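You operate a simulated robot arm through the tools that you are given. There is no shell and no other tool. Be economical: measure what you need, move in short steps, check, and stop when the job is done.

Carry out the task below with a simulated robot arm. There is one attempt and no reset: what you move stays moved.

## Task
Move the loaf to the tray, brush the crumbs off the board, then flour its middle.
Fine: black brush, steel sifter; dust till white; both go back.

The check looks at the end state, three seconds after you hand in, the way a careful person would. Anything else that was tipped, shoved, dropped, spilled or broken makes it a failure.

## Robot
A 6-joint arm with a two-finger parallel gripper, fixed in place. Base frame: the origin is at the foot of the arm, x ahead of it, y to its left, z up; the work surface is at about z = 950. Lengths are in mm, angles in degrees, forces in N, time in s.
With the tool pointing down near the work surface it reaches from about 220 to 620 mm from the base axis. Its first joint turns from -66.0 to 66.0 degrees. Payload 2.7 kg.
The TCP is the grasp point between the finger pads, 23 mm short of the fingertips. In the tool frame z runs along the fingers and y along their closing line. Largest opening 94 mm; finger width 38, thickness 10; the body of the gripper, 54 by 96 mm, starts 39 mm behind the TCP.
Orientation is told as [roll, pitch, yaw] about the base's x, y, z axes, in that order, counted from this pose: with the fingers straight down and closing along the base's y, the tool's x points along the base's -x, its y along +y and its z along -z.

## Interface
- The arm moves only by the tool drive_tool. Its argument "increments" is one flat list of numbers, 7 for each row, row after row: the turn, a rotation vector about the tool's x, y, z in units of 45 degrees (1.0 is 45 degrees), then the shift along the tool's x, y, z in units of 300 mm (1.0 is 300 mm), then the gripper command, from -1 (shut) to 1 (fully open), values between in proportion. In form: [wx, wy, wz, x, y, z, jaw, wx, wy, wz, x, y, z, jaw, ...]. A call has 1 to 10 rows; each row is the pose to reach, as a shift and turn from the pose commanded when the call began, along the tool's axes at that moment. A call with a number of a shift or a turn outside -1 to 1 is refused whole. Each row takes 0.2 s and may step no farther than 50 mm and 8.6 degrees from the row before; otherwise, or with a gripper value out of range, the whole call is refused. A pose out of reach is approached as far as the arm can. The call stops where the force on the tool passes 40 N (or 10 N more than at its start, if that is more) or the arm is blocked; 0.2 s more then pass. The fingers move at their own pace (about 45 mm/s each) and stop on an object; they squeeze with about 37 N. The grip force told is the motor's: it shows also when the fingers shut on nothing. Time passes only in rows, and 0.2 s behind the last, so rows that repeat a pose let the fingers close. The reply holds the time, the measured pose of the TCP, the force on the tool along the base axes, the opening and the grip force, in the units named above and with some noise.
- Cameras (640 x 400 px; columns grow to the right, rows downward): "scene" is fixed at [57.8, -417.8, 1412.9]; the picture's right is [0.91, -0.41, 0.00], its down [-0.20, -0.44, -0.88] and it looks along [0.36, 0.80, -0.48] (base axes); focal length 310 px, centre (320, 200). "wrist" rides on the gripper at [86, 16, -75] in the tool frame; the picture's right is [-0.18, 0.98, 0.00], its down [-0.58, -0.11, -0.81] and it looks along [-0.79, -0.15, 0.59] (tool axes); focal length 243 px, centre (320, 200).
- camera(camera): a new picture of that camera. It takes no simulated time.
- probe_pixels(camera, pixels): for up to 12 pixels [column, row] of the newest picture of that camera ("zoom" is the newest enlarged one), the place [x, y, z] in the base frame of the surface seen there, good to about 2 mm. It takes no simulated time.
- close_up(camera, box): a new picture of the part [left, top, right, bottom] of that camera's present view, enlarged. It takes no simulated time.
- close_job(): hands the job in; it is judged then, once.

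Go step by step. Measure first, check grasps and placings, and put right what went wrong. The budget is 80 turns and 34 pictures, counting those below and the enlarged ones. Unless the task says otherwise, let go and move clear before handing in, and close with one line.

The tools are called after "Request:" as a command line: name --argument value ..., lists and objects as JSON in quotes. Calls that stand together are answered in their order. drive_tool: Moves the arm, as the interface text tells. Its arguments: {"type":"object","properties":{"increments":{"type":"array","items":{"type":"number"}}},"required":["increments"]} The other tools are called the same way: camera (camera) takes a picture; probe_pixels (camera, pixels) gives the place of the surface under pixels of a picture; close_up (camera, box) takes an enlarged picture of a part of a camera's view; close_job () hands the job in.

At the start:

```text
time_s: 0.0
tcp_pos: [353.3, 40.6, 1282.4]
ee_rot: [-0.1, -0.2, -0.1]
wrist_force: [-0.1, -0.1, -0.6]
finger_gap: 94.0
grasp_force: 0.0
```

scene: 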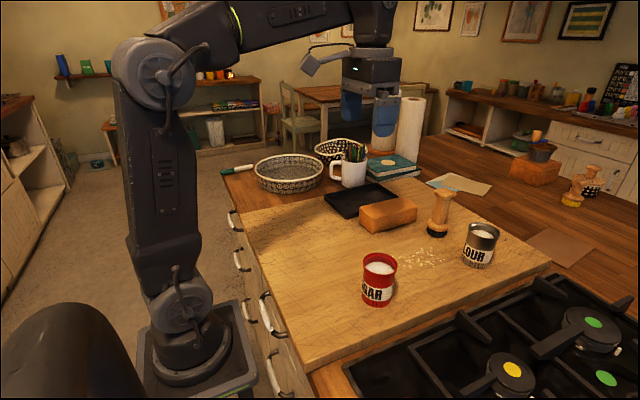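
wrist: 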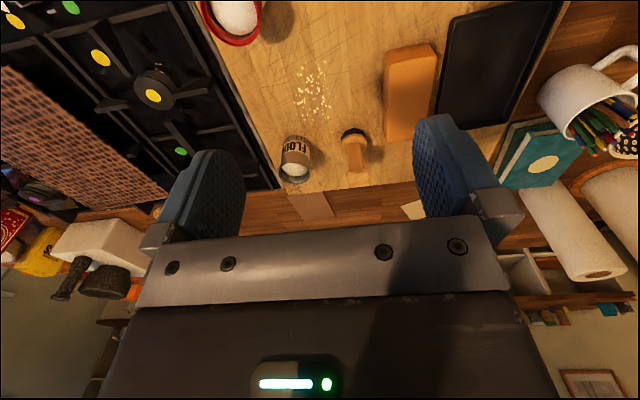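

The scene shows the loaf (388,214), a brush with black bristles (438,215), a steel FLOUR tin (480,245), a red SUGAR tin (378,280), crumbs (425,258) and a black tray (360,200). I'll enlarge the view and measure.

Request:
close_up --camera "scene" --box '[310, 150, 560, 310]'

Request:
close_up --camera "wrist" --box '[190, 0, 590, 220]'

Request:
close_up --camera "scene" --box '[500, 120, 640, 210]'

```text
2.50 times, centred on (435, 230) of scene
```

zoom: 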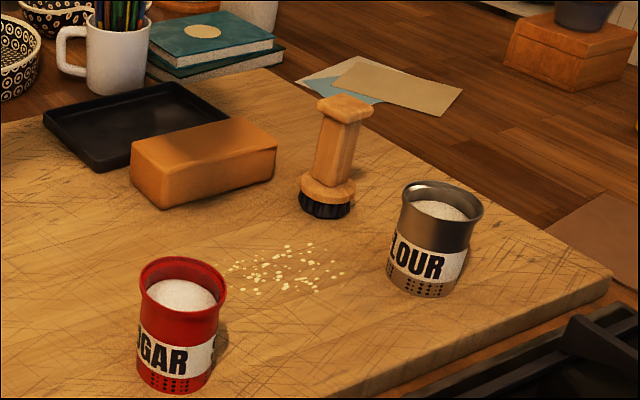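

```text
1.60 times, centred on (390, 110) of wrist
```

zoom: 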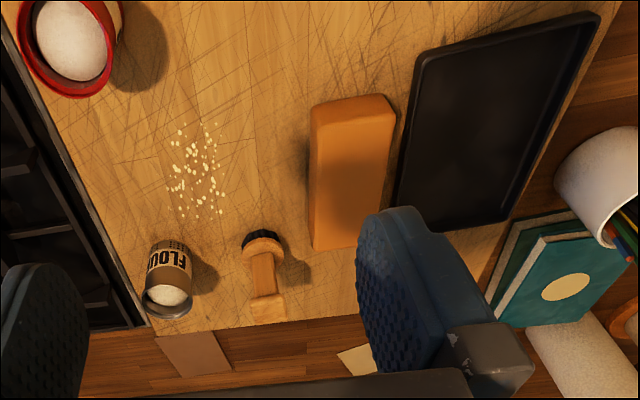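

```text
4.44 times, centred on (570, 165) of scene
```

zoom: 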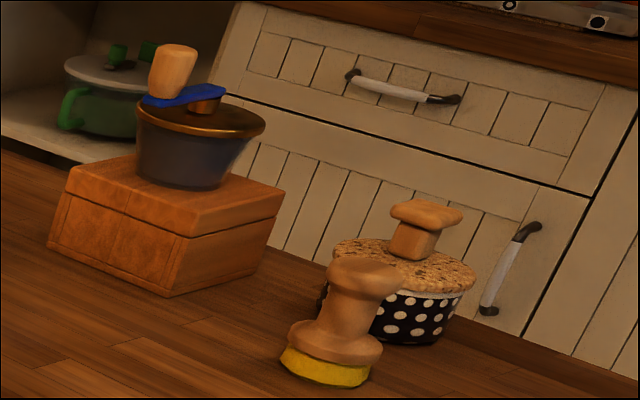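

The brush with black bristles and the steel tin with holes (the sifter) are both on the board; the yellow-bristled brush is a decoy. Measuring everything.

Request:
close_up --camera "scene" --box '[220, 130, 580, 355]'

Request:
probe_pixels --camera "scene" --pixels '[[238, 207], [310, 372], [551, 264], [415, 180], [325, 195], [353, 218], [398, 193], [362, 186], [360, 203], [300, 376], [560, 272], [470, 330]]'

Request:
probe_pixels --camera "zoom" --pixels '[[268, 128], [340, 114], [270, 134], [364, 92], [295, 114], [378, 185], [395, 110], [384, 178], [460, 173], [460, 225], [280, 233], [345, 222]]'

Request:
probe_pixels --camera "wrist" --pixels '[[412, 48], [396, 130], [430, 100], [297, 70], [325, 75], [310, 120], [320, 100], [353, 140], [356, 165], [296, 168], [280, 188], [355, 185]]'

```text
1.78 times, centred on (400, 242) of scene
```

zoom: 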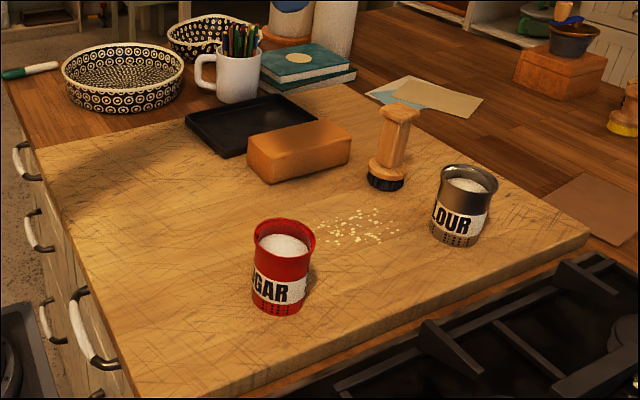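

```text
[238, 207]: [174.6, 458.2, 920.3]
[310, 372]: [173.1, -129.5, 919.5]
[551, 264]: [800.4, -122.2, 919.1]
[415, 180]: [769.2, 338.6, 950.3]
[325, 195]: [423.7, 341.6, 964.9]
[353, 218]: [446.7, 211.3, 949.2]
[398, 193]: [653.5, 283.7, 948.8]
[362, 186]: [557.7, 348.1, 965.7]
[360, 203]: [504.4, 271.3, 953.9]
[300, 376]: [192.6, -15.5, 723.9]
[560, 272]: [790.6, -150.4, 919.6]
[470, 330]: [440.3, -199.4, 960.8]
```

```text
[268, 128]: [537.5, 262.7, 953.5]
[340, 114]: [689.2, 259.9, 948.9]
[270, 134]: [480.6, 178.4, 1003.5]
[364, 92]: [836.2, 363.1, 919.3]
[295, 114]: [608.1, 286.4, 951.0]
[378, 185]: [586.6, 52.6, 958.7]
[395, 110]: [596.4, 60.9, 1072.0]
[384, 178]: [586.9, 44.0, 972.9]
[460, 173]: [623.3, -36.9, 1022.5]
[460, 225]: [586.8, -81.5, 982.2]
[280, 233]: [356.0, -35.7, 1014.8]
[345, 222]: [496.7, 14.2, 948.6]
```

```text
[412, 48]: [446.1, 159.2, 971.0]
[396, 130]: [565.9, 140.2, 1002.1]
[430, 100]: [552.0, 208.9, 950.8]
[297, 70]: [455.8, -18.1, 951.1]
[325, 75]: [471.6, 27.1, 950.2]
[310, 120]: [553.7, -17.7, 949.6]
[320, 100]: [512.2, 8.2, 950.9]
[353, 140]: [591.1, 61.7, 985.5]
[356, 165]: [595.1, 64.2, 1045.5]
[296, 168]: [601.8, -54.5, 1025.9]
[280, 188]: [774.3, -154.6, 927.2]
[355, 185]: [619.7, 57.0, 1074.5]
```

Board top is z≈950, counter z≈920. Now I need exact board edges, and the objects' dimensions.

Request:
probe_pixels --camera "zoom" --pixels '[[44, 152], [52, 156], [344, 88], [334, 92], [582, 234], [574, 236], [150, 388], [160, 384], [400, 308], [450, 285], [90, 280], [180, 122]]'

Request:
probe_pixels --camera "zoom" --pixels '[[245, 138], [316, 121], [349, 130], [263, 155], [350, 165], [264, 182], [188, 118], [226, 155], [280, 97], [318, 120], [232, 120], [255, 115]]'

Request:
probe_pixels --camera "zoom" --pixels '[[468, 185], [442, 174], [496, 185], [470, 192], [450, 240], [468, 166], [385, 190], [385, 172], [382, 115], [416, 112], [398, 118], [403, 105]]'

Request:
probe_pixels --camera "zoom" --pixels '[[255, 227], [314, 233], [284, 222], [283, 254], [280, 305], [390, 135], [392, 150], [320, 225], [402, 225], [375, 208], [350, 244], [310, 235]]'

```text
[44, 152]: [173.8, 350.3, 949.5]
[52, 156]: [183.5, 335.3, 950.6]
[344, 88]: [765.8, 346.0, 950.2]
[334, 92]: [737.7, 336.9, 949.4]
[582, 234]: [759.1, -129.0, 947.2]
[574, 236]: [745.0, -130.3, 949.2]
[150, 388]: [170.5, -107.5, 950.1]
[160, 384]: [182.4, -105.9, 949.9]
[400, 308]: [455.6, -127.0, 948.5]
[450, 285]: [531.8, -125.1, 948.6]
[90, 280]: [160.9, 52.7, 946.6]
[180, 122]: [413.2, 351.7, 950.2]
```

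```text
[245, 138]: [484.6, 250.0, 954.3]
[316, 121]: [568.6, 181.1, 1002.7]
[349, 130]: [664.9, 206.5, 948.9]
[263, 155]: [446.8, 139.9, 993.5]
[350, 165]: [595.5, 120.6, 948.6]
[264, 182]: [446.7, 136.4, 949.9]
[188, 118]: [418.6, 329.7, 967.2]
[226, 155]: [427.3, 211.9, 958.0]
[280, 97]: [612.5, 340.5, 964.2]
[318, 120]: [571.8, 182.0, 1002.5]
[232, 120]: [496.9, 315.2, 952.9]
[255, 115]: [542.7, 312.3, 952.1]
```

```text
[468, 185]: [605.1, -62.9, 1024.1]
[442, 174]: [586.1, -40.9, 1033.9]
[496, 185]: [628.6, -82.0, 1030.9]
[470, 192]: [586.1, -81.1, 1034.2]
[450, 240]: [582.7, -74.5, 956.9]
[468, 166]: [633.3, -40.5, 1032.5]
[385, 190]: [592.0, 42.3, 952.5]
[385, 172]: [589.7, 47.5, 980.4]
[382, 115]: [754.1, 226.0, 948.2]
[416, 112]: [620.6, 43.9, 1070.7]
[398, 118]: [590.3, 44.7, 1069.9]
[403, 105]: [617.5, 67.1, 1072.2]
```

```text
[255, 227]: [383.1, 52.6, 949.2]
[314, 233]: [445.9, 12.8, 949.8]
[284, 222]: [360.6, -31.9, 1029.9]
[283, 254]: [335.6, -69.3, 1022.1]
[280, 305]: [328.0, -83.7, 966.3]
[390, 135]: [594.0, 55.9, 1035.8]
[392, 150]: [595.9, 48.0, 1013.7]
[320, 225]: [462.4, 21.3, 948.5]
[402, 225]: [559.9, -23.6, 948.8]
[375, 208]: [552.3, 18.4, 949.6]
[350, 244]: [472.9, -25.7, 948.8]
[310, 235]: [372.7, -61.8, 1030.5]
```

Board spans about x 165..770, y −130..350 (middle ≈ (467,110)); the nearest edge to the crumbs is y=−130. I'll refine the loaf and tray outlines before grasping.

Request:
probe_pixels --camera "wrist" --pixels '[[388, 70], [431, 62], [430, 115], [388, 150], [388, 110], [432, 90], [410, 60], [459, 33], [561, 10], [450, 105], [505, 132], [440, 125]]'

Request:
probe_pixels --camera "zoom" --pixels '[[189, 119], [227, 156], [280, 96], [316, 118], [248, 137], [270, 155], [322, 122], [349, 135], [210, 138], [300, 108], [240, 148], [300, 120]]'

```text
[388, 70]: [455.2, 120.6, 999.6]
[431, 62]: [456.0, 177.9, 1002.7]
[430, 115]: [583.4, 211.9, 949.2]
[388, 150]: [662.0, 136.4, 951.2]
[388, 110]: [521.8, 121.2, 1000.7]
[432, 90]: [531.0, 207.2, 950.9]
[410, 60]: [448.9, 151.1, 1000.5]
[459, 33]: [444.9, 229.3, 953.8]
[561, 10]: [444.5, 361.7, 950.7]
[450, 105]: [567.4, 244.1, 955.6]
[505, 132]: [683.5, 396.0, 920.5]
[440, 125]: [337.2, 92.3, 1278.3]
```

```text
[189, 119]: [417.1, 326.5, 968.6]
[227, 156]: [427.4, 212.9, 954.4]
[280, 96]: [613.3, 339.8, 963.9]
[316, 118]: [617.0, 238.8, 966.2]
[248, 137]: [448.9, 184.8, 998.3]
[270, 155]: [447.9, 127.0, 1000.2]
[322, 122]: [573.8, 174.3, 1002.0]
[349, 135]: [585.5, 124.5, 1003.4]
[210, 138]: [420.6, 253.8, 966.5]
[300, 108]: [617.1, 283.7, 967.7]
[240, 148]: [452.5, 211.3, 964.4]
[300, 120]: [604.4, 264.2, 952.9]
```

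Loaf is x 445–588, y 118–185, top z 1002; the tray is x 417–618, y 212–345, floor z 953. I'll move above the loaf centre (517,152).

Request:
drive_tool --increments '[0, 0, 0, -0.091, 0.0619, 0.1013, 1, 0, 0, 0, -0.182, 0.1238, 0.2027, 1, 0, 0, 0, -0.273, 0.1857, 0.304, 1, 0, 0, 0, -0.364, 0.2475, 0.4053, 1, 0, 0, 0, -0.455, 0.3094, 0.5067, 1, 0, 0, 0, -0.5457, 0.3713, 0.608, 1, 0, 0, 0, -0.5457, 0.3713, 0.74, 1, 0, 0, 0, -0.5457, 0.3713, 0.808, 1]'

Request:
camera --camera "scene"

```text
time_s: 1.8
tcp_pos: [519.0, 152.0, 1040.4]
ee_rot: [0.0, 0.0, -0.1]
wrist_force: [-0.7, -0.2, -0.3]
finger_gap: 94.0
grasp_force: 0.1
```

```text
27 pictures are left
```

scene: 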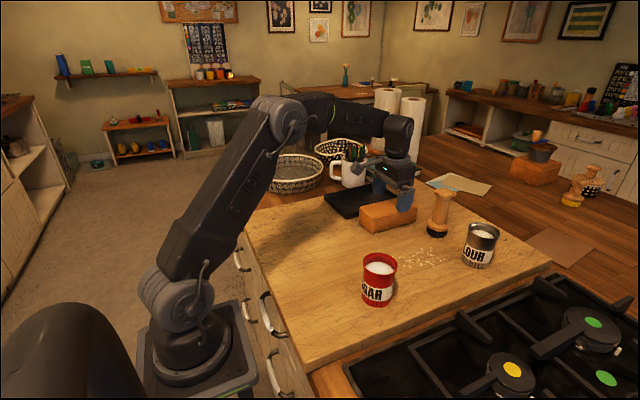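

The tool is over the loaf at (519,152,1040), fingers astride it. Descending 52 mm, closing, and lifting slightly.

Request:
drive_tool --increments '[0, 0, 0, 0, 0, 0.1, 1, 0, 0, 0, 0, 0, 0.173, 1, 0, 0, 0, 0, 0, 0.173, 0, 0, 0, 0, 0, 0, 0.173, -1, 0, 0, 0, 0, 0, 0.173, -1, 0, 0, 0, 0, 0, 0.173, -1, 0, 0, 0, 0, 0, 0.173, -1]'

```text
time_s: 3.4
tcp_pos: [519.1, 152.0, 988.7]
ee_rot: [-0.1, -0.1, 0.0]
wrist_force: [0.0, 1.4, -0.5]
finger_gap: 70.0
grasp_force: 36.8
```

Gap 70 with 37 N means the loaf is held. Lifting 50 mm, moving 127 mm in +y, and lowering to just above the tray floor.

Request:
drive_tool --increments '[0, 0, 0, 0, 0, -0.08, -1, 0, 0, 0, 0, 0, -0.16, -1, 0, 0, 0, 0, 0.14, -0.16, -1, 0, 0, 0, 0, 0.28, -0.16, -1, 0, 0, 0, 0, 0.42, -0.16, -1, 0, 0, 0, 0, 0.42, -0.16, -1]'

Request:
camera --camera "scene"

```text
time_s: 4.8
tcp_pos: [518.7, 277.6, 1036.7]
ee_rot: [0.1, -0.1, -0.2]
wrist_force: [0.7, 0.1, 0.3]
finger_gap: 0.0
grasp_force: 37.5
```

```text
26 pictures are left
```

scene: 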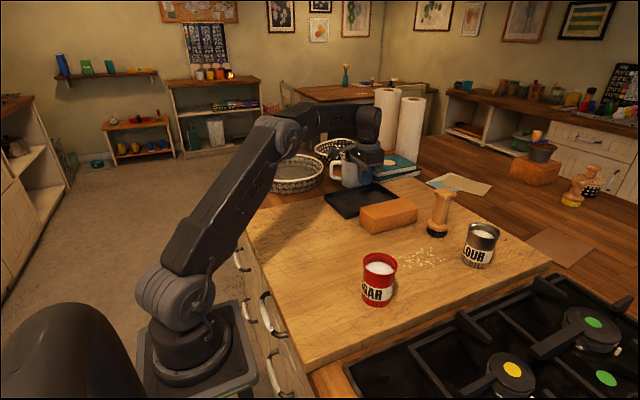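

The loaf slipped out (gap 0; it still sits at (388,215)), so I need a deeper grip. Re-measuring the loaf, and going back up with the fingers opening.

Request:
probe_pixels --camera "scene" --pixels '[[361, 208], [373, 217], [408, 200], [415, 207], [374, 228], [416, 217], [391, 204], [395, 212]]'

Request:
drive_tool --increments '[0, 0, 0, 0, 0, -0.06, 1, 0, 0, 0, 0, -0.14, -0.06, 1, 0, 0, 0, 0, -0.28, -0.06, 1, 0, 0, 0, 0, -0.42, -0.06, 1, 0, 0, 0, 0, -0.42, -0.06, 1, 0, 0, 0, 0, -0.42, -0.06, 1]'

Request:
camera --camera "wrist"

```text
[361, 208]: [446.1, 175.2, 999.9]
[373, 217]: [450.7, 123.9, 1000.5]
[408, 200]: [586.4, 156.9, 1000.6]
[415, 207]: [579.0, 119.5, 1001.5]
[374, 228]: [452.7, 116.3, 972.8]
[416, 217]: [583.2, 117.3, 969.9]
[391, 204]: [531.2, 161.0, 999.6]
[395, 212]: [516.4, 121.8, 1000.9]
```

```text
time_s: 6.2
tcp_pos: [516.7, 150.4, 1055.9]
ee_rot: [0.0, -0.1, -0.2]
wrist_force: [-0.5, 0.2, 0.4]
finger_gap: 94.0
grasp_force: 0.0
```

```text
25 pictures are left
```

wrist: 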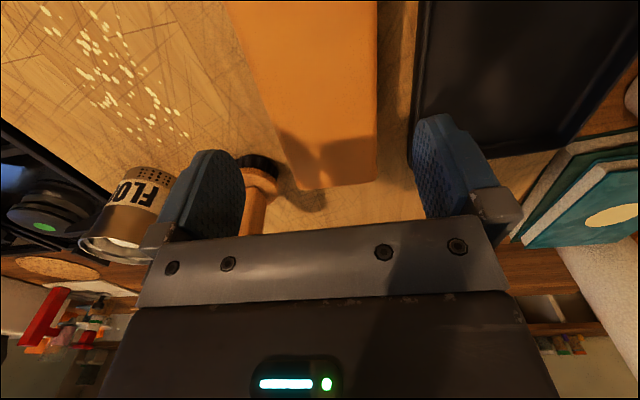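

Loaf is unmoved and intact. Descending to z≈974 for a full-pad grip, squeezing longer, then a slow 12 mm test lift.

Request:
drive_tool --increments '[0, 0, 0, 0, 0, 0.12, 1, 0, 0, 0, 0, 0, 0.22, 1, 0, 0, 0, 0, 0, 0.272, 1, 0, 0, 0, 0, 0, 0.272, -1, 0, 0, 0, 0, 0, 0.272, -1, 0, 0, 0, 0, 0, 0.272, -1, 0, 0, 0, 0, 0, 0.272, -1, 0, 0, 0, 0, 0, 0.262, -1, 0, 0, 0, 0, 0, 0.247, -1, 0, 0, 0, 0, 0, 0.232, -1]'

```text
time_s: 8.4
tcp_pos: [517.5, 151.8, 985.9]
ee_rot: [0.1, 0.0, -0.1]
wrist_force: [-0.8, -0.1, -4.8]
finger_gap: 69.8
grasp_force: 37.1
```

Gap 69.8 and −4.8 N of load: the loaf is lifted (~0.5 kg). Lifting gently another 24 mm.

Request:
drive_tool --increments '[0, 0, 0, 0, 0, -0.02, -1, 0, 0, 0, 0, 0, -0.04, -1, 0, 0, 0, 0, 0, -0.06, -1, 0, 0, 0, 0, 0, -0.08, -1, 0, 0, 0, 0, 0, -0.1, -1]'

Request:
camera --camera "scene"

```text
time_s: 9.6
tcp_pos: [517.8, 150.7, 1016.1]
ee_rot: [0.0, -0.1, -0.2]
wrist_force: [0.7, -0.6, -3.4]
finger_gap: 69.9
grasp_force: 37.0
```

```text
24 pictures are left
```

scene: 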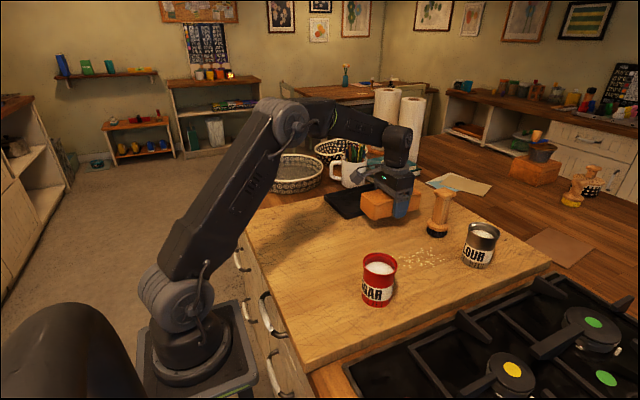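

The loaf is clear of the board (388,205). Moving +127 mm in y slowly.

Request:
drive_tool --increments '[0, 0, 0, 0, 0.05, 0, -1, 0, 0, 0, 0, 0.12, 0, -1, 0, 0, 0, 0, 0.19, 0, -1, 0, 0, 0, 0, 0.26, 0, -1, 0, 0, 0, 0, 0.33, 0, -1, 0, 0, 0, 0, 0.39, 0, -1, 0, 0, 0, 0, 0.423, 0, -1, 0, 0, 0, 0, 0.423, 0, -1, 0, 0, 0, 0, 0.423, 0.04, -1, 0, 0, 0, 0, 0.423, 0.08, -1]'

Request:
close_up --camera "scene" --box '[280, 130, 480, 255]'

```text
time_s: 11.8
tcp_pos: [519.0, 277.9, 989.1]
ee_rot: [0.0, -0.1, -0.1]
wrist_force: [-0.6, 0.1, -3.8]
finger_gap: 70.0
grasp_force: 37.5
```

```text
3.20 times, centred on (380, 192) of scene
```

zoom: 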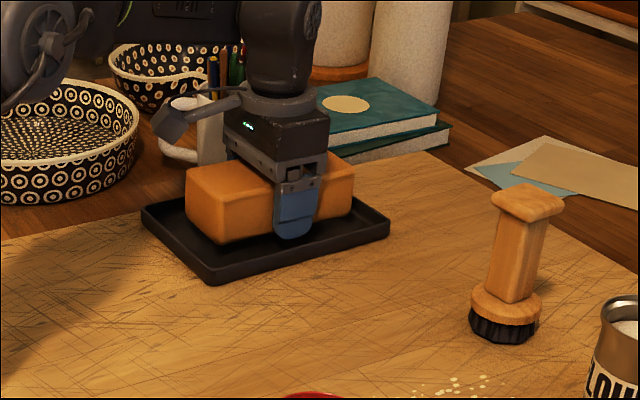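

The loaf is centred over the tray. Lowering to contact, opening partway (about 80 mm, so the fingers stay clear of the tray walls), then rising.

Request:
drive_tool --increments '[0, 0, 0, 0, 0, 0.02, -1, 0, 0, 0, 0, 0, 0.036, -1, 0, 0, 0, 0, 0, 0.036, -1, 0, 0, 0, 0, 0, 0.036, 0.7, 0, 0, 0, 0, 0, 0.036, 0.7, 0, 0, 0, 0, 0, 0.036, 0.7, 0, 0, 0, 0, 0, -0.04, 0.7, 0, 0, 0, 0, 0, -0.16, 0.7, 0, 0, 0, 0, 0, -0.32, 0.7]'

Request:
close_up --camera "scene" --box '[280, 130, 480, 255]'

```text
time_s: 13.8
tcp_pos: [517.4, 278.1, 1088.4]
ee_rot: [-0.1, 0.0, 0.0]
wrist_force: [0.5, -0.3, -0.4]
finger_gap: 79.8
grasp_force: 0.1
```

```text
3.20 times, centred on (380, 192) of scene
```

zoom: 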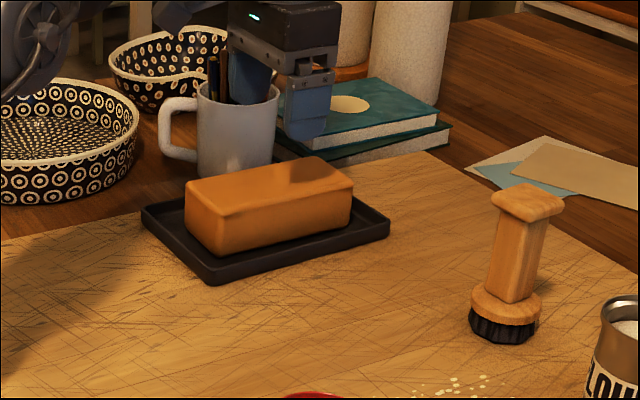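

The loaf rests in the tray. Next the brush: measuring its axis, and the gap between the board's edge and the stove.

Request:
probe_pixels --camera "zoom" --pixels '[[495, 195], [527, 187], [560, 205], [530, 213], [528, 202], [497, 250], [535, 250], [515, 280], [475, 325], [535, 325], [505, 338], [506, 310]]'

Request:
camera --camera "scene"

Request:
probe_pixels --camera "scene" --pixels '[[450, 318], [440, 328], [430, 333], [420, 340], [500, 296], [495, 303], [465, 315], [455, 325], [530, 283], [400, 250], [440, 255], [435, 262]]'

```text
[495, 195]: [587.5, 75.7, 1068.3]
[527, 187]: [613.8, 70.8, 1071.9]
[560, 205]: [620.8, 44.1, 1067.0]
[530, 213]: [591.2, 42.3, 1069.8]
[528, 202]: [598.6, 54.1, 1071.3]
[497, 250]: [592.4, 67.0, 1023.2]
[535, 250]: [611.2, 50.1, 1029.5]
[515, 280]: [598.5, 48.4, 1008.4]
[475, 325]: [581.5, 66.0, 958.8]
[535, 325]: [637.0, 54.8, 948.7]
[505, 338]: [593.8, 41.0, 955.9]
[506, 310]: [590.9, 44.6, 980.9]
```

```text
21 pictures are left
```

scene: 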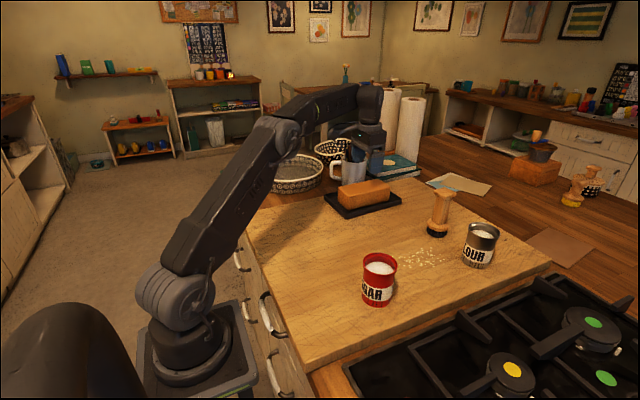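

```text
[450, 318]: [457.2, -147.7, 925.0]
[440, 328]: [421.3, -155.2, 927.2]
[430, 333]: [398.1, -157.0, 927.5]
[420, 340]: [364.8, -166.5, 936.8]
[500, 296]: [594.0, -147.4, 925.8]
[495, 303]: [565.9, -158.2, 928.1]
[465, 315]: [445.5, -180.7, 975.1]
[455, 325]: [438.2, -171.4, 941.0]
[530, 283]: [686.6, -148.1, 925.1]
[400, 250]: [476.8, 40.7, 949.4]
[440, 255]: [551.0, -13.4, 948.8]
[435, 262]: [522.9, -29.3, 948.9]
```

Brush axis is about (604,58) with its top at z 1072, and the stove frame starts right past the board edge at y≈−147. Moving above the brush.

Request:
drive_tool --increments '[0, 0, 0, 0, 0, -0.1, 1, 0, 0, 0, -0.0577, -0.1467, -0.12, 1, 0, 0, 0, -0.1155, -0.2933, -0.12, 1, 0, 0, 0, -0.1732, -0.44, -0.12, 1, 0, 0, 0, -0.231, -0.5867, -0.12, 1, 0, 0, 0, -0.2887, -0.7333, -0.12, 1, 0, 0, 0, -0.2887, -0.7333, -0.1, 1]'

Request:
camera --camera "scene"

```text
time_s: 15.4
tcp_pos: [595.2, 55.2, 1114.5]
ee_rot: [0.0, 0.0, 0.0]
wrist_force: [-0.6, 0.3, 0.6]
finger_gap: 93.9
grasp_force: 0.1
out of reach, approached as far as the arm can: row 6, 7
```

```text
20 pictures are left
```

scene: 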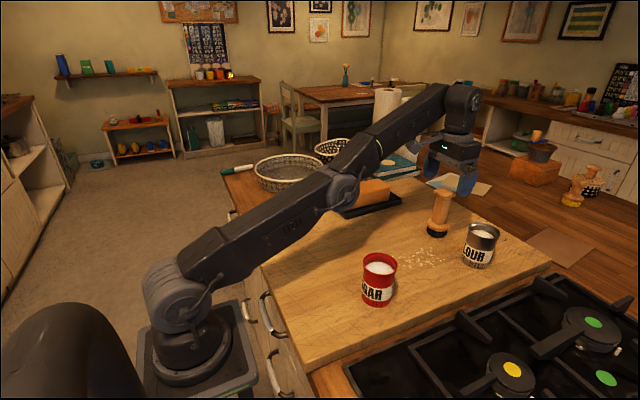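

The arm clips at x=595 at this height; lower it should reach further. Descending with the fingers astride the handle, with no extra x.

Request:
drive_tool --increments '[0, 0, 0, 0, 0, 0.06, 1, 0, 0, 0, 0, 0, 0.12, 1, 0, 0, 0, 0, 0, 0.12, 1]'

Request:
close_up --camera "scene" --box '[380, 130, 540, 230]'

```text
time_s: 16.2
tcp_pos: [596.3, 55.6, 1077.2]
ee_rot: [0.0, 0.0, -0.1]
wrist_force: [-0.4, -0.1, 0.1]
finger_gap: 93.8
grasp_force: 0.1
out of reach, approached as far as the arm can: row 1
```

```text
4.00 times, centred on (460, 180) of scene
```

zoom: 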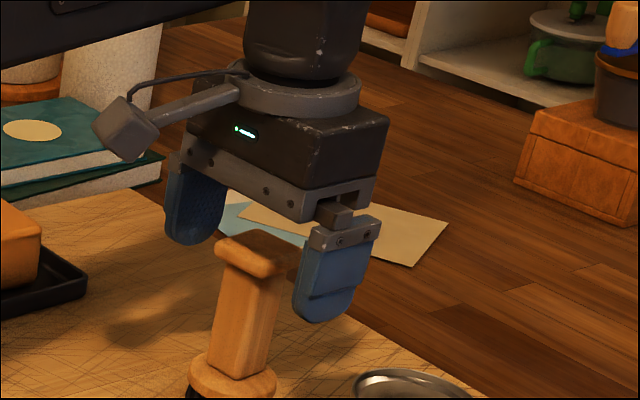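

Fingers straddle the knob cleanly. Shifting +8 x, +2 y, going down to z 1038, and closing.

Request:
drive_tool --increments '[0, 0, 0, 0, 0.007, 0.06, 1, 0, 0, 0, -0.0267, 0.007, 0.13, 1, 0, 0, 0, -0.0267, 0.007, 0.13, 0, 0, 0, 0, -0.0267, 0.007, 0.13, -0.5, 0, 0, 0, -0.0267, 0.007, 0.13, -1, 0, 0, 0, -0.0267, 0.007, 0.13, -1, 0, 0, 0, -0.0267, 0.007, 0.13, -1, 0, 0, 0, -0.0267, 0.007, 0.13, -1]'

```text
time_s: 18.0
tcp_pos: [605.1, 59.5, 1038.3]
ee_rot: [0.0, -0.1, 0.0]
wrist_force: [-0.2, 0.0, 0.2]
finger_gap: 39.0
grasp_force: 37.0
```

Gripped at 39 mm. Test lift of 8 mm, with a look.

Request:
drive_tool --increments '[0, 0, 0, 0, 0, -0.013, -1, 0, 0, 0, 0, 0, -0.027, -1, 0, 0, 0, 0, 0, -0.027, -1]'

Request:
close_up --camera "scene" --box '[370, 150, 530, 250]'

```text
time_s: 18.8
tcp_pos: [604.3, 59.0, 1046.1]
ee_rot: [0.0, -0.1, 0.0]
wrist_force: [-0.4, -0.6, -0.3]
finger_gap: 38.6
grasp_force: 37.4
```

```text
4.00 times, centred on (450, 200) of scene
```

zoom: 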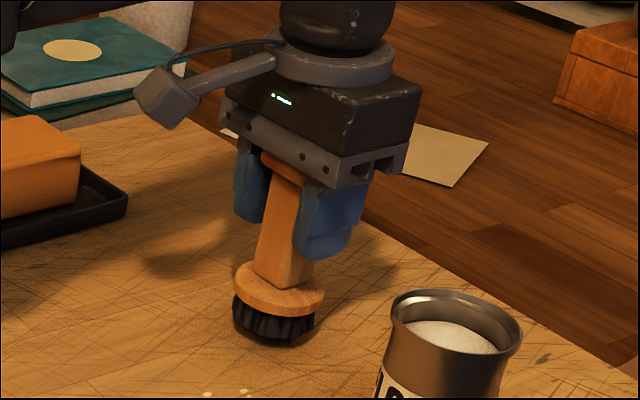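

The brush hangs straight with its bristles clear. First sweep strip: x≈548→538, from y≈53 to −136, at z 1037.

Request:
drive_tool --increments '[0, 0, 0, 0.1, 0, -0.02, -1, 0, 0, 0, 0.1877, -0.02, -0.01, -1, 0, 0, 0, 0.1877, -0.02, 0.031, -1, 0, 0, 0, 0.1877, -0.11, 0.031, -1, 0, 0, 0, 0.1877, -0.2, 0.031, -1, 0, 0, 0, 0.195, -0.29, 0.031, -1, 0, 0, 0, 0.21, -0.38, 0.031, -1, 0, 0, 0, 0.22, -0.47, 0.031, -1, 0, 0, 0, 0.22, -0.56, 0.031, -1, 0, 0, 0, 0.22, -0.65, 0.031, -1]'

Request:
camera --camera "scene"

```text
time_s: 21.0
tcp_pos: [538.2, -137.5, 1039.6]
ee_rot: [0.0, -0.1, -0.1]
wrist_force: [-0.9, -0.2, 0.7]
finger_gap: 39.0
grasp_force: 36.2
```

```text
17 pictures are left
```

scene: 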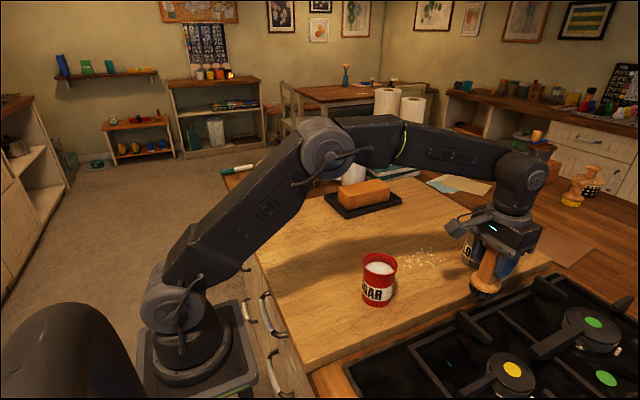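

Checking closely what the sweep did to the crumbs.

Request:
close_up --camera "scene" --box '[380, 215, 540, 315]'

```text
4.00 times, centred on (460, 265) of scene
```

zoom: 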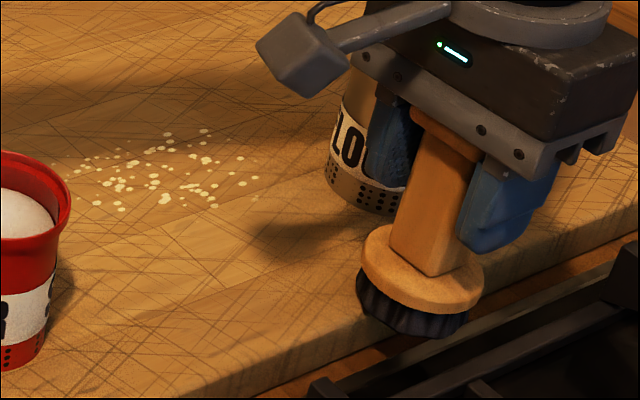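

Request:
probe_pixels --camera "zoom" --pixels '[[241, 184], [255, 161], [240, 157], [204, 131], [212, 206], [254, 196], [80, 170], [122, 209], [85, 158], [415, 335], [365, 312], [140, 195]]'

```text
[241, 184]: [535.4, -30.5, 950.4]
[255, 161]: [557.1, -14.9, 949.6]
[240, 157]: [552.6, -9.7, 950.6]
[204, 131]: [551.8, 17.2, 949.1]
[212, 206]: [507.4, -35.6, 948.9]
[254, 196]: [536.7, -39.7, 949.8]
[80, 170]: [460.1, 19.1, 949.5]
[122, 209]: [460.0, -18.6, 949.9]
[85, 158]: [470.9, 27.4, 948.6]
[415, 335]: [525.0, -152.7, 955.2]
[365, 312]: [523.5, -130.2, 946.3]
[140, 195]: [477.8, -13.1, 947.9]
```

Crumbs still lie inside the swept strip (e.g. (552,17), (535,−30)), so the bristles rode just above the board. Going back and finding real contact by pressing down lightly.

Request:
drive_tool --increments '[0, 0, 0, 0, 0, -0.08, -1, 0, 0, 0, -0.02, 0.16, -0.08, -1, 0, 0, 0, -0.033, 0.32, -0.08, -1, 0, 0, 0, -0.033, 0.48, -0.08, -1, 0, 0, 0, -0.033, 0.64, -0.08, -1, 0, 0, 0, -0.033, 0.64, 0, -1, 0, 0, 0, -0.033, 0.64, 0.006, -1, 0, 0, 0, -0.033, 0.64, 0.01, -1, 0, 0, 0, -0.033, 0.64, 0.01, -1]'

```text
time_s: 23.0
tcp_pos: [546.2, 54.4, 1037.8]
ee_rot: [0.0, -0.3, 0.0]
wrist_force: [-7.1, 3.5, 17.0]
finger_gap: 39.0
grasp_force: 37.1
```

Firm contact now (17 N up). Sweeping at this height.

Request:
drive_tool --increments '[0, 0, 0, 0, -0.07, 0, -1, 0, 0, 0, 0, -0.14, 0, -1, 0, 0, 0, 0, -0.21, 0, -1, 0, 0, 0, 0.01, -0.28, 0, -1, 0, 0, 0, 0.025, -0.35, 0, -1, 0, 0, 0, 0.033, -0.42, 0, -1, 0, 0, 0, 0.033, -0.49, 0, -1, 0, 0, 0, 0.033, -0.56, 0, -1, 0, 0, 0, 0.033, -0.63, 0, -1, 0, 0, 0, 0.033, -0.64, 0, -1]'

Request:
close_up --camera "scene" --box '[380, 215, 540, 315]'

```text
time_s: 25.2
tcp_pos: [536.9, -137.2, 1034.8]
ee_rot: [0.0, 0.0, 0.0]
wrist_force: [-1.4, 7.7, 13.8]
finger_gap: 39.2
grasp_force: 37.1
```

```text
4.00 times, centred on (460, 265) of scene
```

zoom: 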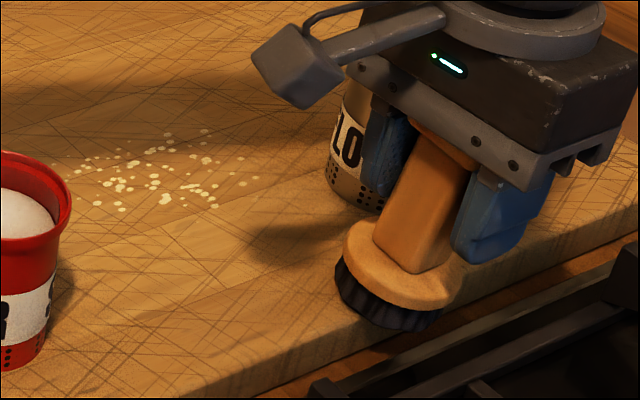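

The brush has pivoted in the grip (cap (450,140), base (395,270)) and crumbs still remain. Probing the tilt before straightening it.

Request:
probe_pixels --camera "zoom" --pixels '[[450, 148], [418, 125], [440, 165], [380, 235], [425, 265], [395, 275], [345, 245], [460, 275], [385, 325], [340, 285], [440, 315], [400, 300]]'

Request:
drive_tool --increments '[0, 0, 0, 0, 0, -0.1, -1, 0, 0, 0, 0, 0.1, -0.15, -1, 0, 0, 0, -0.05, 0.26, -0.15, -1, 0, 0, 0, -0.1, 0.4, -0.15, -1, 0, 0, 0, -0.1, 0.54, -0.15, -1, 0, 0, 0, -0.1, 0.68, -0.15, -1, 0, 0, 0, -0.1, 0.68, -0.15, -1]'

Request:
close_up --camera "scene" --box '[350, 135, 510, 305]'

```text
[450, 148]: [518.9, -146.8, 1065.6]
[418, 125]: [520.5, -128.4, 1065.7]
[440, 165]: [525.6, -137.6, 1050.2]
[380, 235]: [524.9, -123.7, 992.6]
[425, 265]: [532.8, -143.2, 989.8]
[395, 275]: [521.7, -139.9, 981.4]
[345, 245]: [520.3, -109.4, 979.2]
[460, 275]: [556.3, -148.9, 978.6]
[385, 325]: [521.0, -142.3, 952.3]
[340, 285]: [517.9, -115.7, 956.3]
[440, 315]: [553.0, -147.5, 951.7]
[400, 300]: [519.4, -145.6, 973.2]
```

```text
refused: row 3 steps farther than a row can; nothing moved
```

```text
2.35 times, centred on (430, 220) of scene
```

zoom: 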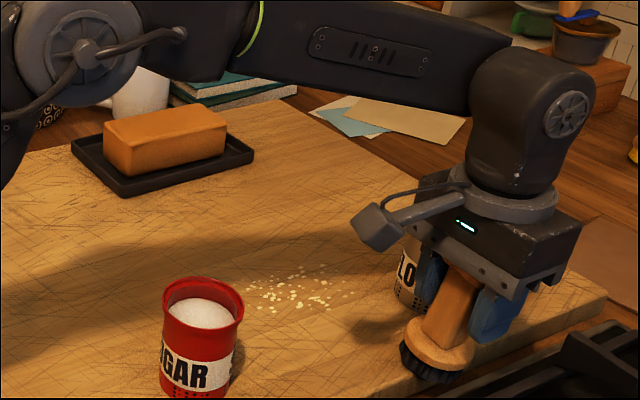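

The brush tilted only about 6° in the sweep. Returning raised to the start side and looking closely at the crumbs and the bristles.

Request:
drive_tool --increments '[0, 0, 0, 0, 0, -0.1, -1, 0, 0, 0, 0, 0.1, -0.1, -1, 0, 0, 0, -0.03, 0.24, -0.1, -1, 0, 0, 0, -0.06, 0.38, -0.1, -1, 0, 0, 0, -0.06, 0.53, -0.1, -1, 0, 0, 0, -0.06, 0.66, -0.1, -1, 0, 0, 0, -0.06, 0.66, -0.1, -1]'

Request:
close_up --camera "scene" --box '[392, 215, 472, 280]'

```text
time_s: 26.8
tcp_pos: [557.2, 60.2, 1064.1]
ee_rot: [0.0, -0.1, -0.2]
wrist_force: [1.0, 0.5, -0.8]
finger_gap: 39.0
grasp_force: 36.8
```

```text
6.15 times, centred on (432, 248) of scene
```

zoom: 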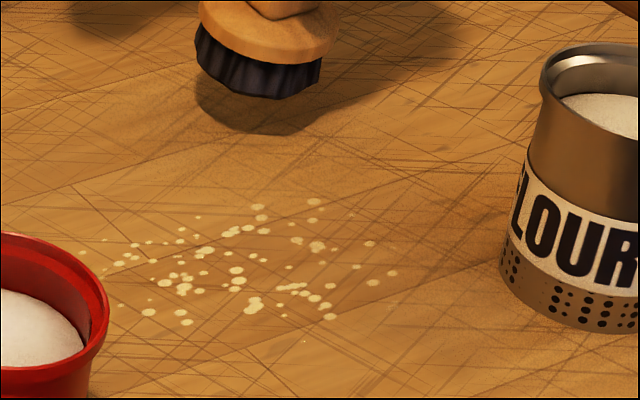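

The crumbs at right ((370,244), (372,283), (393,272)) look faded compared with the others, so brushing seems to work gradually. Checking which places have faded.

Request:
probe_pixels --camera "zoom" --pixels '[[370, 244], [372, 283], [393, 272], [317, 246], [314, 202], [330, 316], [258, 207], [254, 305], [187, 322], [82, 253], [120, 305], [260, 96]]'

```text
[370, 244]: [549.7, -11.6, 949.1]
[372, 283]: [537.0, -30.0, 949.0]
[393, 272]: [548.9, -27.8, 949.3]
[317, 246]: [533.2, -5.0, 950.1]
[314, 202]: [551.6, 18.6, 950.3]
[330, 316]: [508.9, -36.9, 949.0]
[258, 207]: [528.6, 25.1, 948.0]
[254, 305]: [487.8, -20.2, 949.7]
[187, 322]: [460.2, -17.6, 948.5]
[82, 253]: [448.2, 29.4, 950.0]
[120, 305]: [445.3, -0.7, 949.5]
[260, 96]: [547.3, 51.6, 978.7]
```

Brushing does work, gradually, where contact was firm. Scrubbing back and forth over the crumb zone at x≈548 under firm contact as a test.

Request:
drive_tool --increments '[0, 0, 0, 0.03, -0.067, 0.06, -1, 0, 0, 0, 0.03, -0.067, 0.097, -1, 0, 0, 0, 0.03, -0.177, 0.097, -1, 0, 0, 0, 0.03, -0.287, 0.097, -1, 0, 0, 0, 0.03, -0.38, 0.097, -1, 0, 0, 0, 0.03, -0.287, 0.097, -1, 0, 0, 0, 0.03, -0.177, 0.097, -1, 0, 0, 0, 0.03, -0.067, 0.097, -1, 0, 0, 0, 0.03, -0.067, 0.097, -1]'

Request:
close_up --camera "scene" --box '[392, 215, 472, 280]'

```text
time_s: 28.8
tcp_pos: [547.5, 41.8, 1035.7]
ee_rot: [0.1, -0.2, -0.1]
wrist_force: [0.1, -0.4, -1.6]
finger_gap: 38.9
grasp_force: 37.7
```

```text
6.15 times, centred on (432, 248) of scene
```

zoom: 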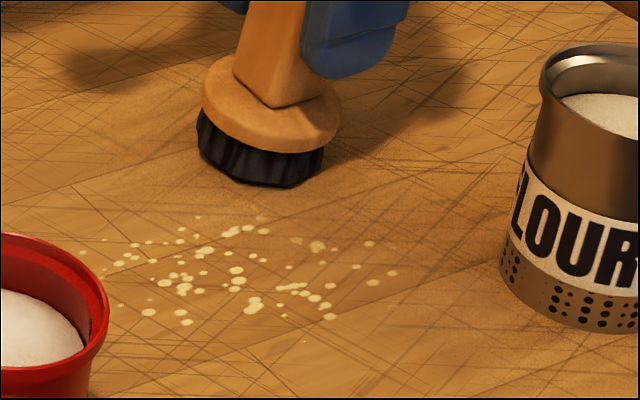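

The crumb at (314,202) is gone and (317,246) faded, so it's working, but contact lightened (0 N). Pressing about 2.5 mm lower and scrubbing this strip again.

Request:
drive_tool --increments '[0, 0, 0, 0, 0, 0.009, -1, 0, 0, 0, 0, -0.11, 0.009, -1, 0, 0, 0, 0, -0.22, 0.009, -1, 0, 0, 0, 0, -0.31, 0.009, -1, 0, 0, 0, 0, -0.22, 0.009, -1, 0, 0, 0, 0, -0.11, 0.009, -1, 0, 0, 0, 0, 0, 0.009, -1, 0, 0, 0, 0, -0.11, 0.009, -1, 0, 0, 0, 0, -0.22, 0.009, -1, 0, 0, 0, 0, -0.31, 0.009, -1]'

```text
time_s: 31.0
tcp_pos: [548.7, -50.9, 1033.6]
ee_rot: [-0.1, -0.3, 0.0]
wrist_force: [-0.4, 4.0, 9.3]
finger_gap: 39.0
grasp_force: 36.7
```

Good contact (9 N). Continuing this stroke off the edge, then lifting, returning to the next strip at x≈520, and looking.

Request:
drive_tool --increments '[0, 0, 0, 0.02, -0.09, 0, -1, 0, 0, 0, 0.033, -0.19, 0, -1, 0, 0, 0, 0.033, -0.29, 0, -1, 0, 0, 0, 0.033, -0.29, -0.07, -1, 0, 0, 0, 0.06, -0.14, -0.07, -1, 0, 0, 0, 0.09, 0.01, -0.07, -1, 0, 0, 0, 0.096, 0.16, -0.07, -1, 0, 0, 0, 0.096, 0.31, -0.07, -1, 0, 0, 0, 0.096, 0.36, -0.05, -1, 0, 0, 0, 0.096, 0.36, -0.05, -1]'

Request:
close_up --camera "scene" --box '[392, 215, 472, 280]'

```text
time_s: 33.2
tcp_pos: [517.1, 58.1, 1049.2]
ee_rot: [0.0, 0.0, -0.1]
wrist_force: [0.6, 0.3, -1.0]
finger_gap: 38.9
grasp_force: 37.6
```

```text
6.15 times, centred on (432, 248) of scene
```

zoom: 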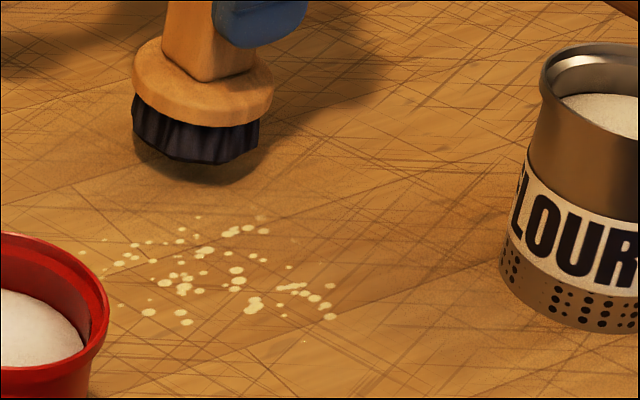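

The right-hand crumbs are fully gone. Scrubbing the x≈517 strip at z≈1033 the same way.

Request:
drive_tool --increments '[0, 0, 0, 0, -0.03, 0.054, -1, 0, 0, 0, 0, -0.14, 0.054, -1, 0, 0, 0, 0, -0.25, 0.054, -1, 0, 0, 0, 0, -0.36, 0.054, -1, 0, 0, 0, 0, -0.25, 0.054, -1, 0, 0, 0, 0, -0.14, 0.054, -1, 0, 0, 0, 0, -0.03, 0.054, -1, 0, 0, 0, 0, -0.14, 0.054, -1, 0, 0, 0, 0, -0.25, 0.054, -1, 0, 0, 0, 0, -0.36, 0.054, -1]'

```text
time_s: 35.4
tcp_pos: [517.2, -50.3, 1033.5]
ee_rot: [0.1, -0.3, 0.0]
wrist_force: [0.1, 11.7, 23.8]
finger_gap: 38.8
grasp_force: 36.9
```

Contact 24 N, fine. Same finish off the edge (eased 0.6 mm), then on to the x≈490 strip.

Request:
drive_tool --increments '[0, 0, 0, 0, -0.09, -0.002, -1, 0, 0, 0, 0, -0.19, -0.002, -1, 0, 0, 0, 0, -0.29, -0.002, -1, 0, 0, 0, 0, -0.29, -0.07, -1, 0, 0, 0, 0.03, -0.14, -0.07, -1, 0, 0, 0, 0.06, 0.01, -0.07, -1, 0, 0, 0, 0.085, 0.16, -0.07, -1, 0, 0, 0, 0.085, 0.31, -0.07, -1, 0, 0, 0, 0.085, 0.36, -0.03, -1, 0, 0, 0, 0.085, 0.34, -0.002, -1]'

```text
time_s: 37.6
tcp_pos: [492.8, 51.6, 1036.2]
ee_rot: [0.1, -0.4, 0.0]
wrist_force: [-6.6, 8.2, 23.2]
finger_gap: 38.9
grasp_force: 37.0
```

In contact at x≈493 (23 N). Scrubbing this strip.

Request:
drive_tool --increments '[0, 0, 0, 0, -0.11, 0, -1, 0, 0, 0, 0, -0.22, 0, -1, 0, 0, 0, 0, -0.33, 0, -1, 0, 0, 0, 0, -0.22, 0, -1, 0, 0, 0, 0, -0.11, 0, -1, 0, 0, 0, 0, 0, 0, -1, 0, 0, 0, 0, -0.11, 0, -1, 0, 0, 0, 0, -0.22, 0, -1, 0, 0, 0, 0, -0.33, 0, -1]'

Request:
drive_tool --increments '[0, 0, 0, 0, -0.09, 0, -1, 0, 0, 0, 0, -0.19, 0, -1, 0, 0, 0, 0, -0.29, 0, -1, 0, 0, 0, 0, -0.29, -0.07, -1, 0, 0, 0, 0.03, -0.14, -0.07, -1, 0, 0, 0, 0.06, 0.01, -0.07, -1, 0, 0, 0, 0.09, 0.16, -0.07, -1, 0, 0, 0, 0.09, 0.31, -0.07, -1, 0, 0, 0, 0.09, 0.37, -0.05, -1]'

Request:
close_up --camera "scene" --box '[375, 215, 475, 280]'

```text
time_s: 39.6
tcp_pos: [490.3, -49.6, 1033.1]
ee_rot: [0.1, 0.1, -0.1]
wrist_force: [-0.3, 2.1, 3.4]
finger_gap: 39.0
grasp_force: 37.6
```

```text
time_s: 41.6
tcp_pos: [464.3, 61.9, 1047.9]
ee_rot: [0.0, -0.2, -0.1]
wrist_force: [-0.4, -0.3, -0.9]
finger_gap: 39.1
grasp_force: 36.9
```

```text
6.15 times, centred on (425, 248) of scene
```

zoom: 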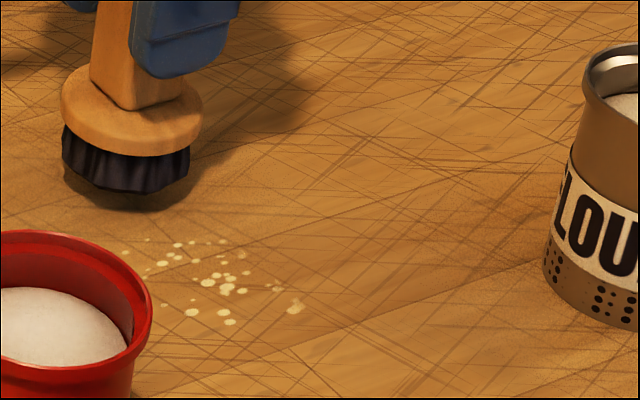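

Only crumbs at x≈445–490 remain. Scrubbing the x≈466 strip.

Request:
drive_tool --increments '[0, 0, 0, -0.01, -0.03, 0.05, -1, 0, 0, 0, -0.01, -0.14, 0.05, -1, 0, 0, 0, -0.01, -0.25, 0.05, -1, 0, 0, 0, -0.01, -0.36, 0.05, -1, 0, 0, 0, -0.01, -0.25, 0.05, -1, 0, 0, 0, -0.01, -0.14, 0.05, -1, 0, 0, 0, -0.01, -0.03, 0.05, -1, 0, 0, 0, -0.01, -0.14, 0.05, -1, 0, 0, 0, -0.01, -0.25, 0.05, -1, 0, 0, 0, -0.01, -0.36, 0.05, -1]'

Request:
drive_tool --increments '[0, 0, 0, 0, -0.09, 0, -1, 0, 0, 0, 0, -0.18, 0, -1, 0, 0, 0, 0, -0.26, 0, -1, 0, 0, 0, 0, -0.26, -0.07, -1, 0, 0, 0, 0.03, -0.11, -0.07, -1, 0, 0, 0, 0.06, 0.04, -0.07, -1, 0, 0, 0, 0.075, 0.19, -0.07, -1, 0, 0, 0, 0.075, 0.33, -0.07, -1, 0, 0, 0, 0.075, 0.37, -0.03, -1, 0, 0, 0, 0.075, 0.34, 0, -1]'

Request:
drive_tool --increments '[0, 0, 0, 0, -0.11, 0, -1, 0, 0, 0, 0, -0.22, 0, -1, 0, 0, 0, 0, -0.31, 0, -1, 0, 0, 0, 0, -0.22, 0, -1, 0, 0, 0, 0, -0.11, 0, -1, 0, 0, 0, 0, 0, 0, -1, 0, 0, 0, 0, -0.11, 0, -1, 0, 0, 0, 0, -0.22, 0, -1, 0, 0, 0, 0, -0.31, 0, -1, 0, 0, 0, 0, -0.31, -0.05, -1]'

```text
time_s: 43.8
tcp_pos: [467.0, -45.0, 1032.7]
ee_rot: [-0.1, 0.0, 0.0]
wrist_force: [-0.5, 5.1, 6.8]
finger_gap: 39.1
grasp_force: 37.4
```

```text
time_s: 46.0
tcp_pos: [445.3, 58.2, 1033.2]
ee_rot: [0.0, -0.1, 0.0]
wrist_force: [-2.5, 3.2, 5.7]
finger_gap: 39.0
grasp_force: 36.7
```

```text
time_s: 48.2
tcp_pos: [445.7, -38.7, 1047.4]
ee_rot: [0.0, 0.0, 0.1]
wrist_force: [0.9, 0.3, -1.0]
finger_gap: 39.0
grasp_force: 37.2
```

Moving the brush up and back (raised) towards its home side, and viewing the board.

Request:
drive_tool --increments '[0, 0, 0, -0.05, 0.1, -0.05, -1, 0, 0, 0, -0.13, 0.21, -0.05, -1, 0, 0, 0, -0.27, 0.26, -0.05, -1, 0, 0, 0, -0.4, 0.3, -0.05, -1, 0, 0, 0, -0.4, 0.3, -0.05, -1]'

Request:
close_up --camera "scene" --box '[375, 215, 475, 280]'

```text
time_s: 49.4
tcp_pos: [566.1, 53.4, 1062.4]
ee_rot: [-0.1, 0.0, -0.1]
wrist_force: [0.1, -0.4, -1.4]
finger_gap: 39.2
grasp_force: 37.4
```

```text
6.15 times, centred on (425, 248) of scene
```

zoom: 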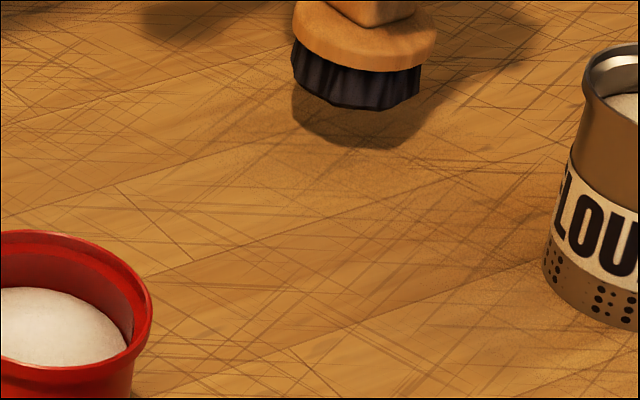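

The board is clean. Returning the brush to its original spot (604,59) and lowering gently until it just touches.

Request:
drive_tool --increments '[0, 0, 0, -0.08, 0.01, 0, -1, 0, 0, 0, -0.128, 0.018, 0.03, -1, 0, 0, 0, -0.128, 0.018, 0.073, -1, 0, 0, 0, -0.128, 0.018, 0.082, -1, 0, 0, 0, -0.128, 0.018, 0.088, -1, 0, 0, 0, -0.128, 0.018, 0.088, -1]'

Request:
close_up --camera "scene" --box '[370, 150, 530, 250]'

```text
time_s: 50.8
tcp_pos: [605.3, 57.4, 1036.8]
ee_rot: [0.0, -0.1, -0.1]
wrist_force: [0.1, 0.0, -0.9]
finger_gap: 39.2
grasp_force: 37.5
```

```text
4.00 times, centred on (450, 200) of scene
```

zoom: 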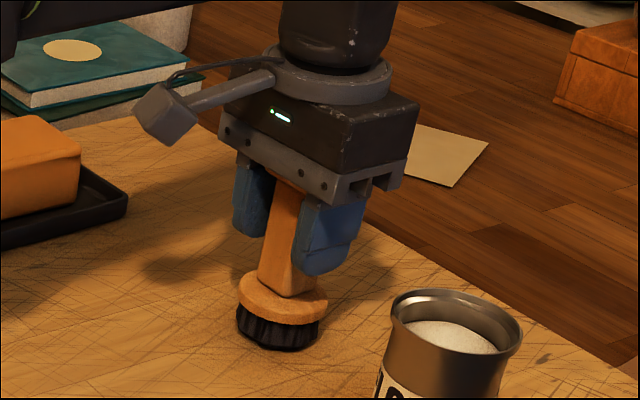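

The brush is upright over its spot. Lowering the last 3 mm, releasing, and rising back.

Request:
drive_tool --increments '[0, 0, 0, 0, 0, 0.006, -1, 0, 0, 0, 0, 0, 0.01, -1, 0, 0, 0, 0, 0, 0.01, -1]'

```text
time_s: 51.6
tcp_pos: [604.1, 58.9, 1032.9]
ee_rot: [0.0, -0.1, -0.1]
wrist_force: [-0.1, -0.2, -1.0]
finger_gap: 39.1
grasp_force: 37.6
```

Still hanging (−1 N); lowering in small steps to find contact.

Request:
drive_tool --increments '[0, 0, 0, 0, 0, 0.004, -1, 0, 0, 0, 0, 0, 0.007, -1, 0, 0, 0, 0, 0, 0.007, -1]'

Request:
close_up --camera "scene" --box '[370, 150, 530, 250]'

Request:
probe_pixels --camera "zoom" --pixels '[[270, 350], [280, 351], [290, 350], [262, 347], [285, 300], [280, 325], [275, 360], [240, 330], [318, 335]]'

```text
time_s: 52.4
tcp_pos: [603.1, 58.7, 1033.4]
ee_rot: [0.1, -0.2, 0.0]
wrist_force: [0.4, 0.1, 5.5]
finger_gap: 39.0
grasp_force: 36.9
```

```text
4.00 times, centred on (450, 200) of scene
```

zoom: 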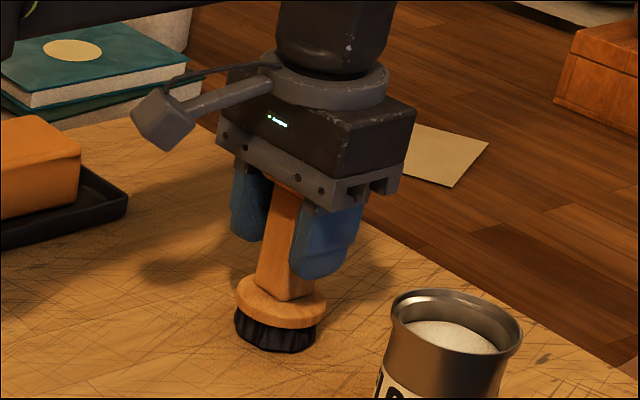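

```text
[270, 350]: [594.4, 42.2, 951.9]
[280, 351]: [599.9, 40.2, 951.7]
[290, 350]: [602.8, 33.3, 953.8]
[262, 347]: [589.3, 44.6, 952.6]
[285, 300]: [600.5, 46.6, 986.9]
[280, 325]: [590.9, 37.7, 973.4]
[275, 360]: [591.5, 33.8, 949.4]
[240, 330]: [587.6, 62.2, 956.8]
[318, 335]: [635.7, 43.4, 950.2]
```

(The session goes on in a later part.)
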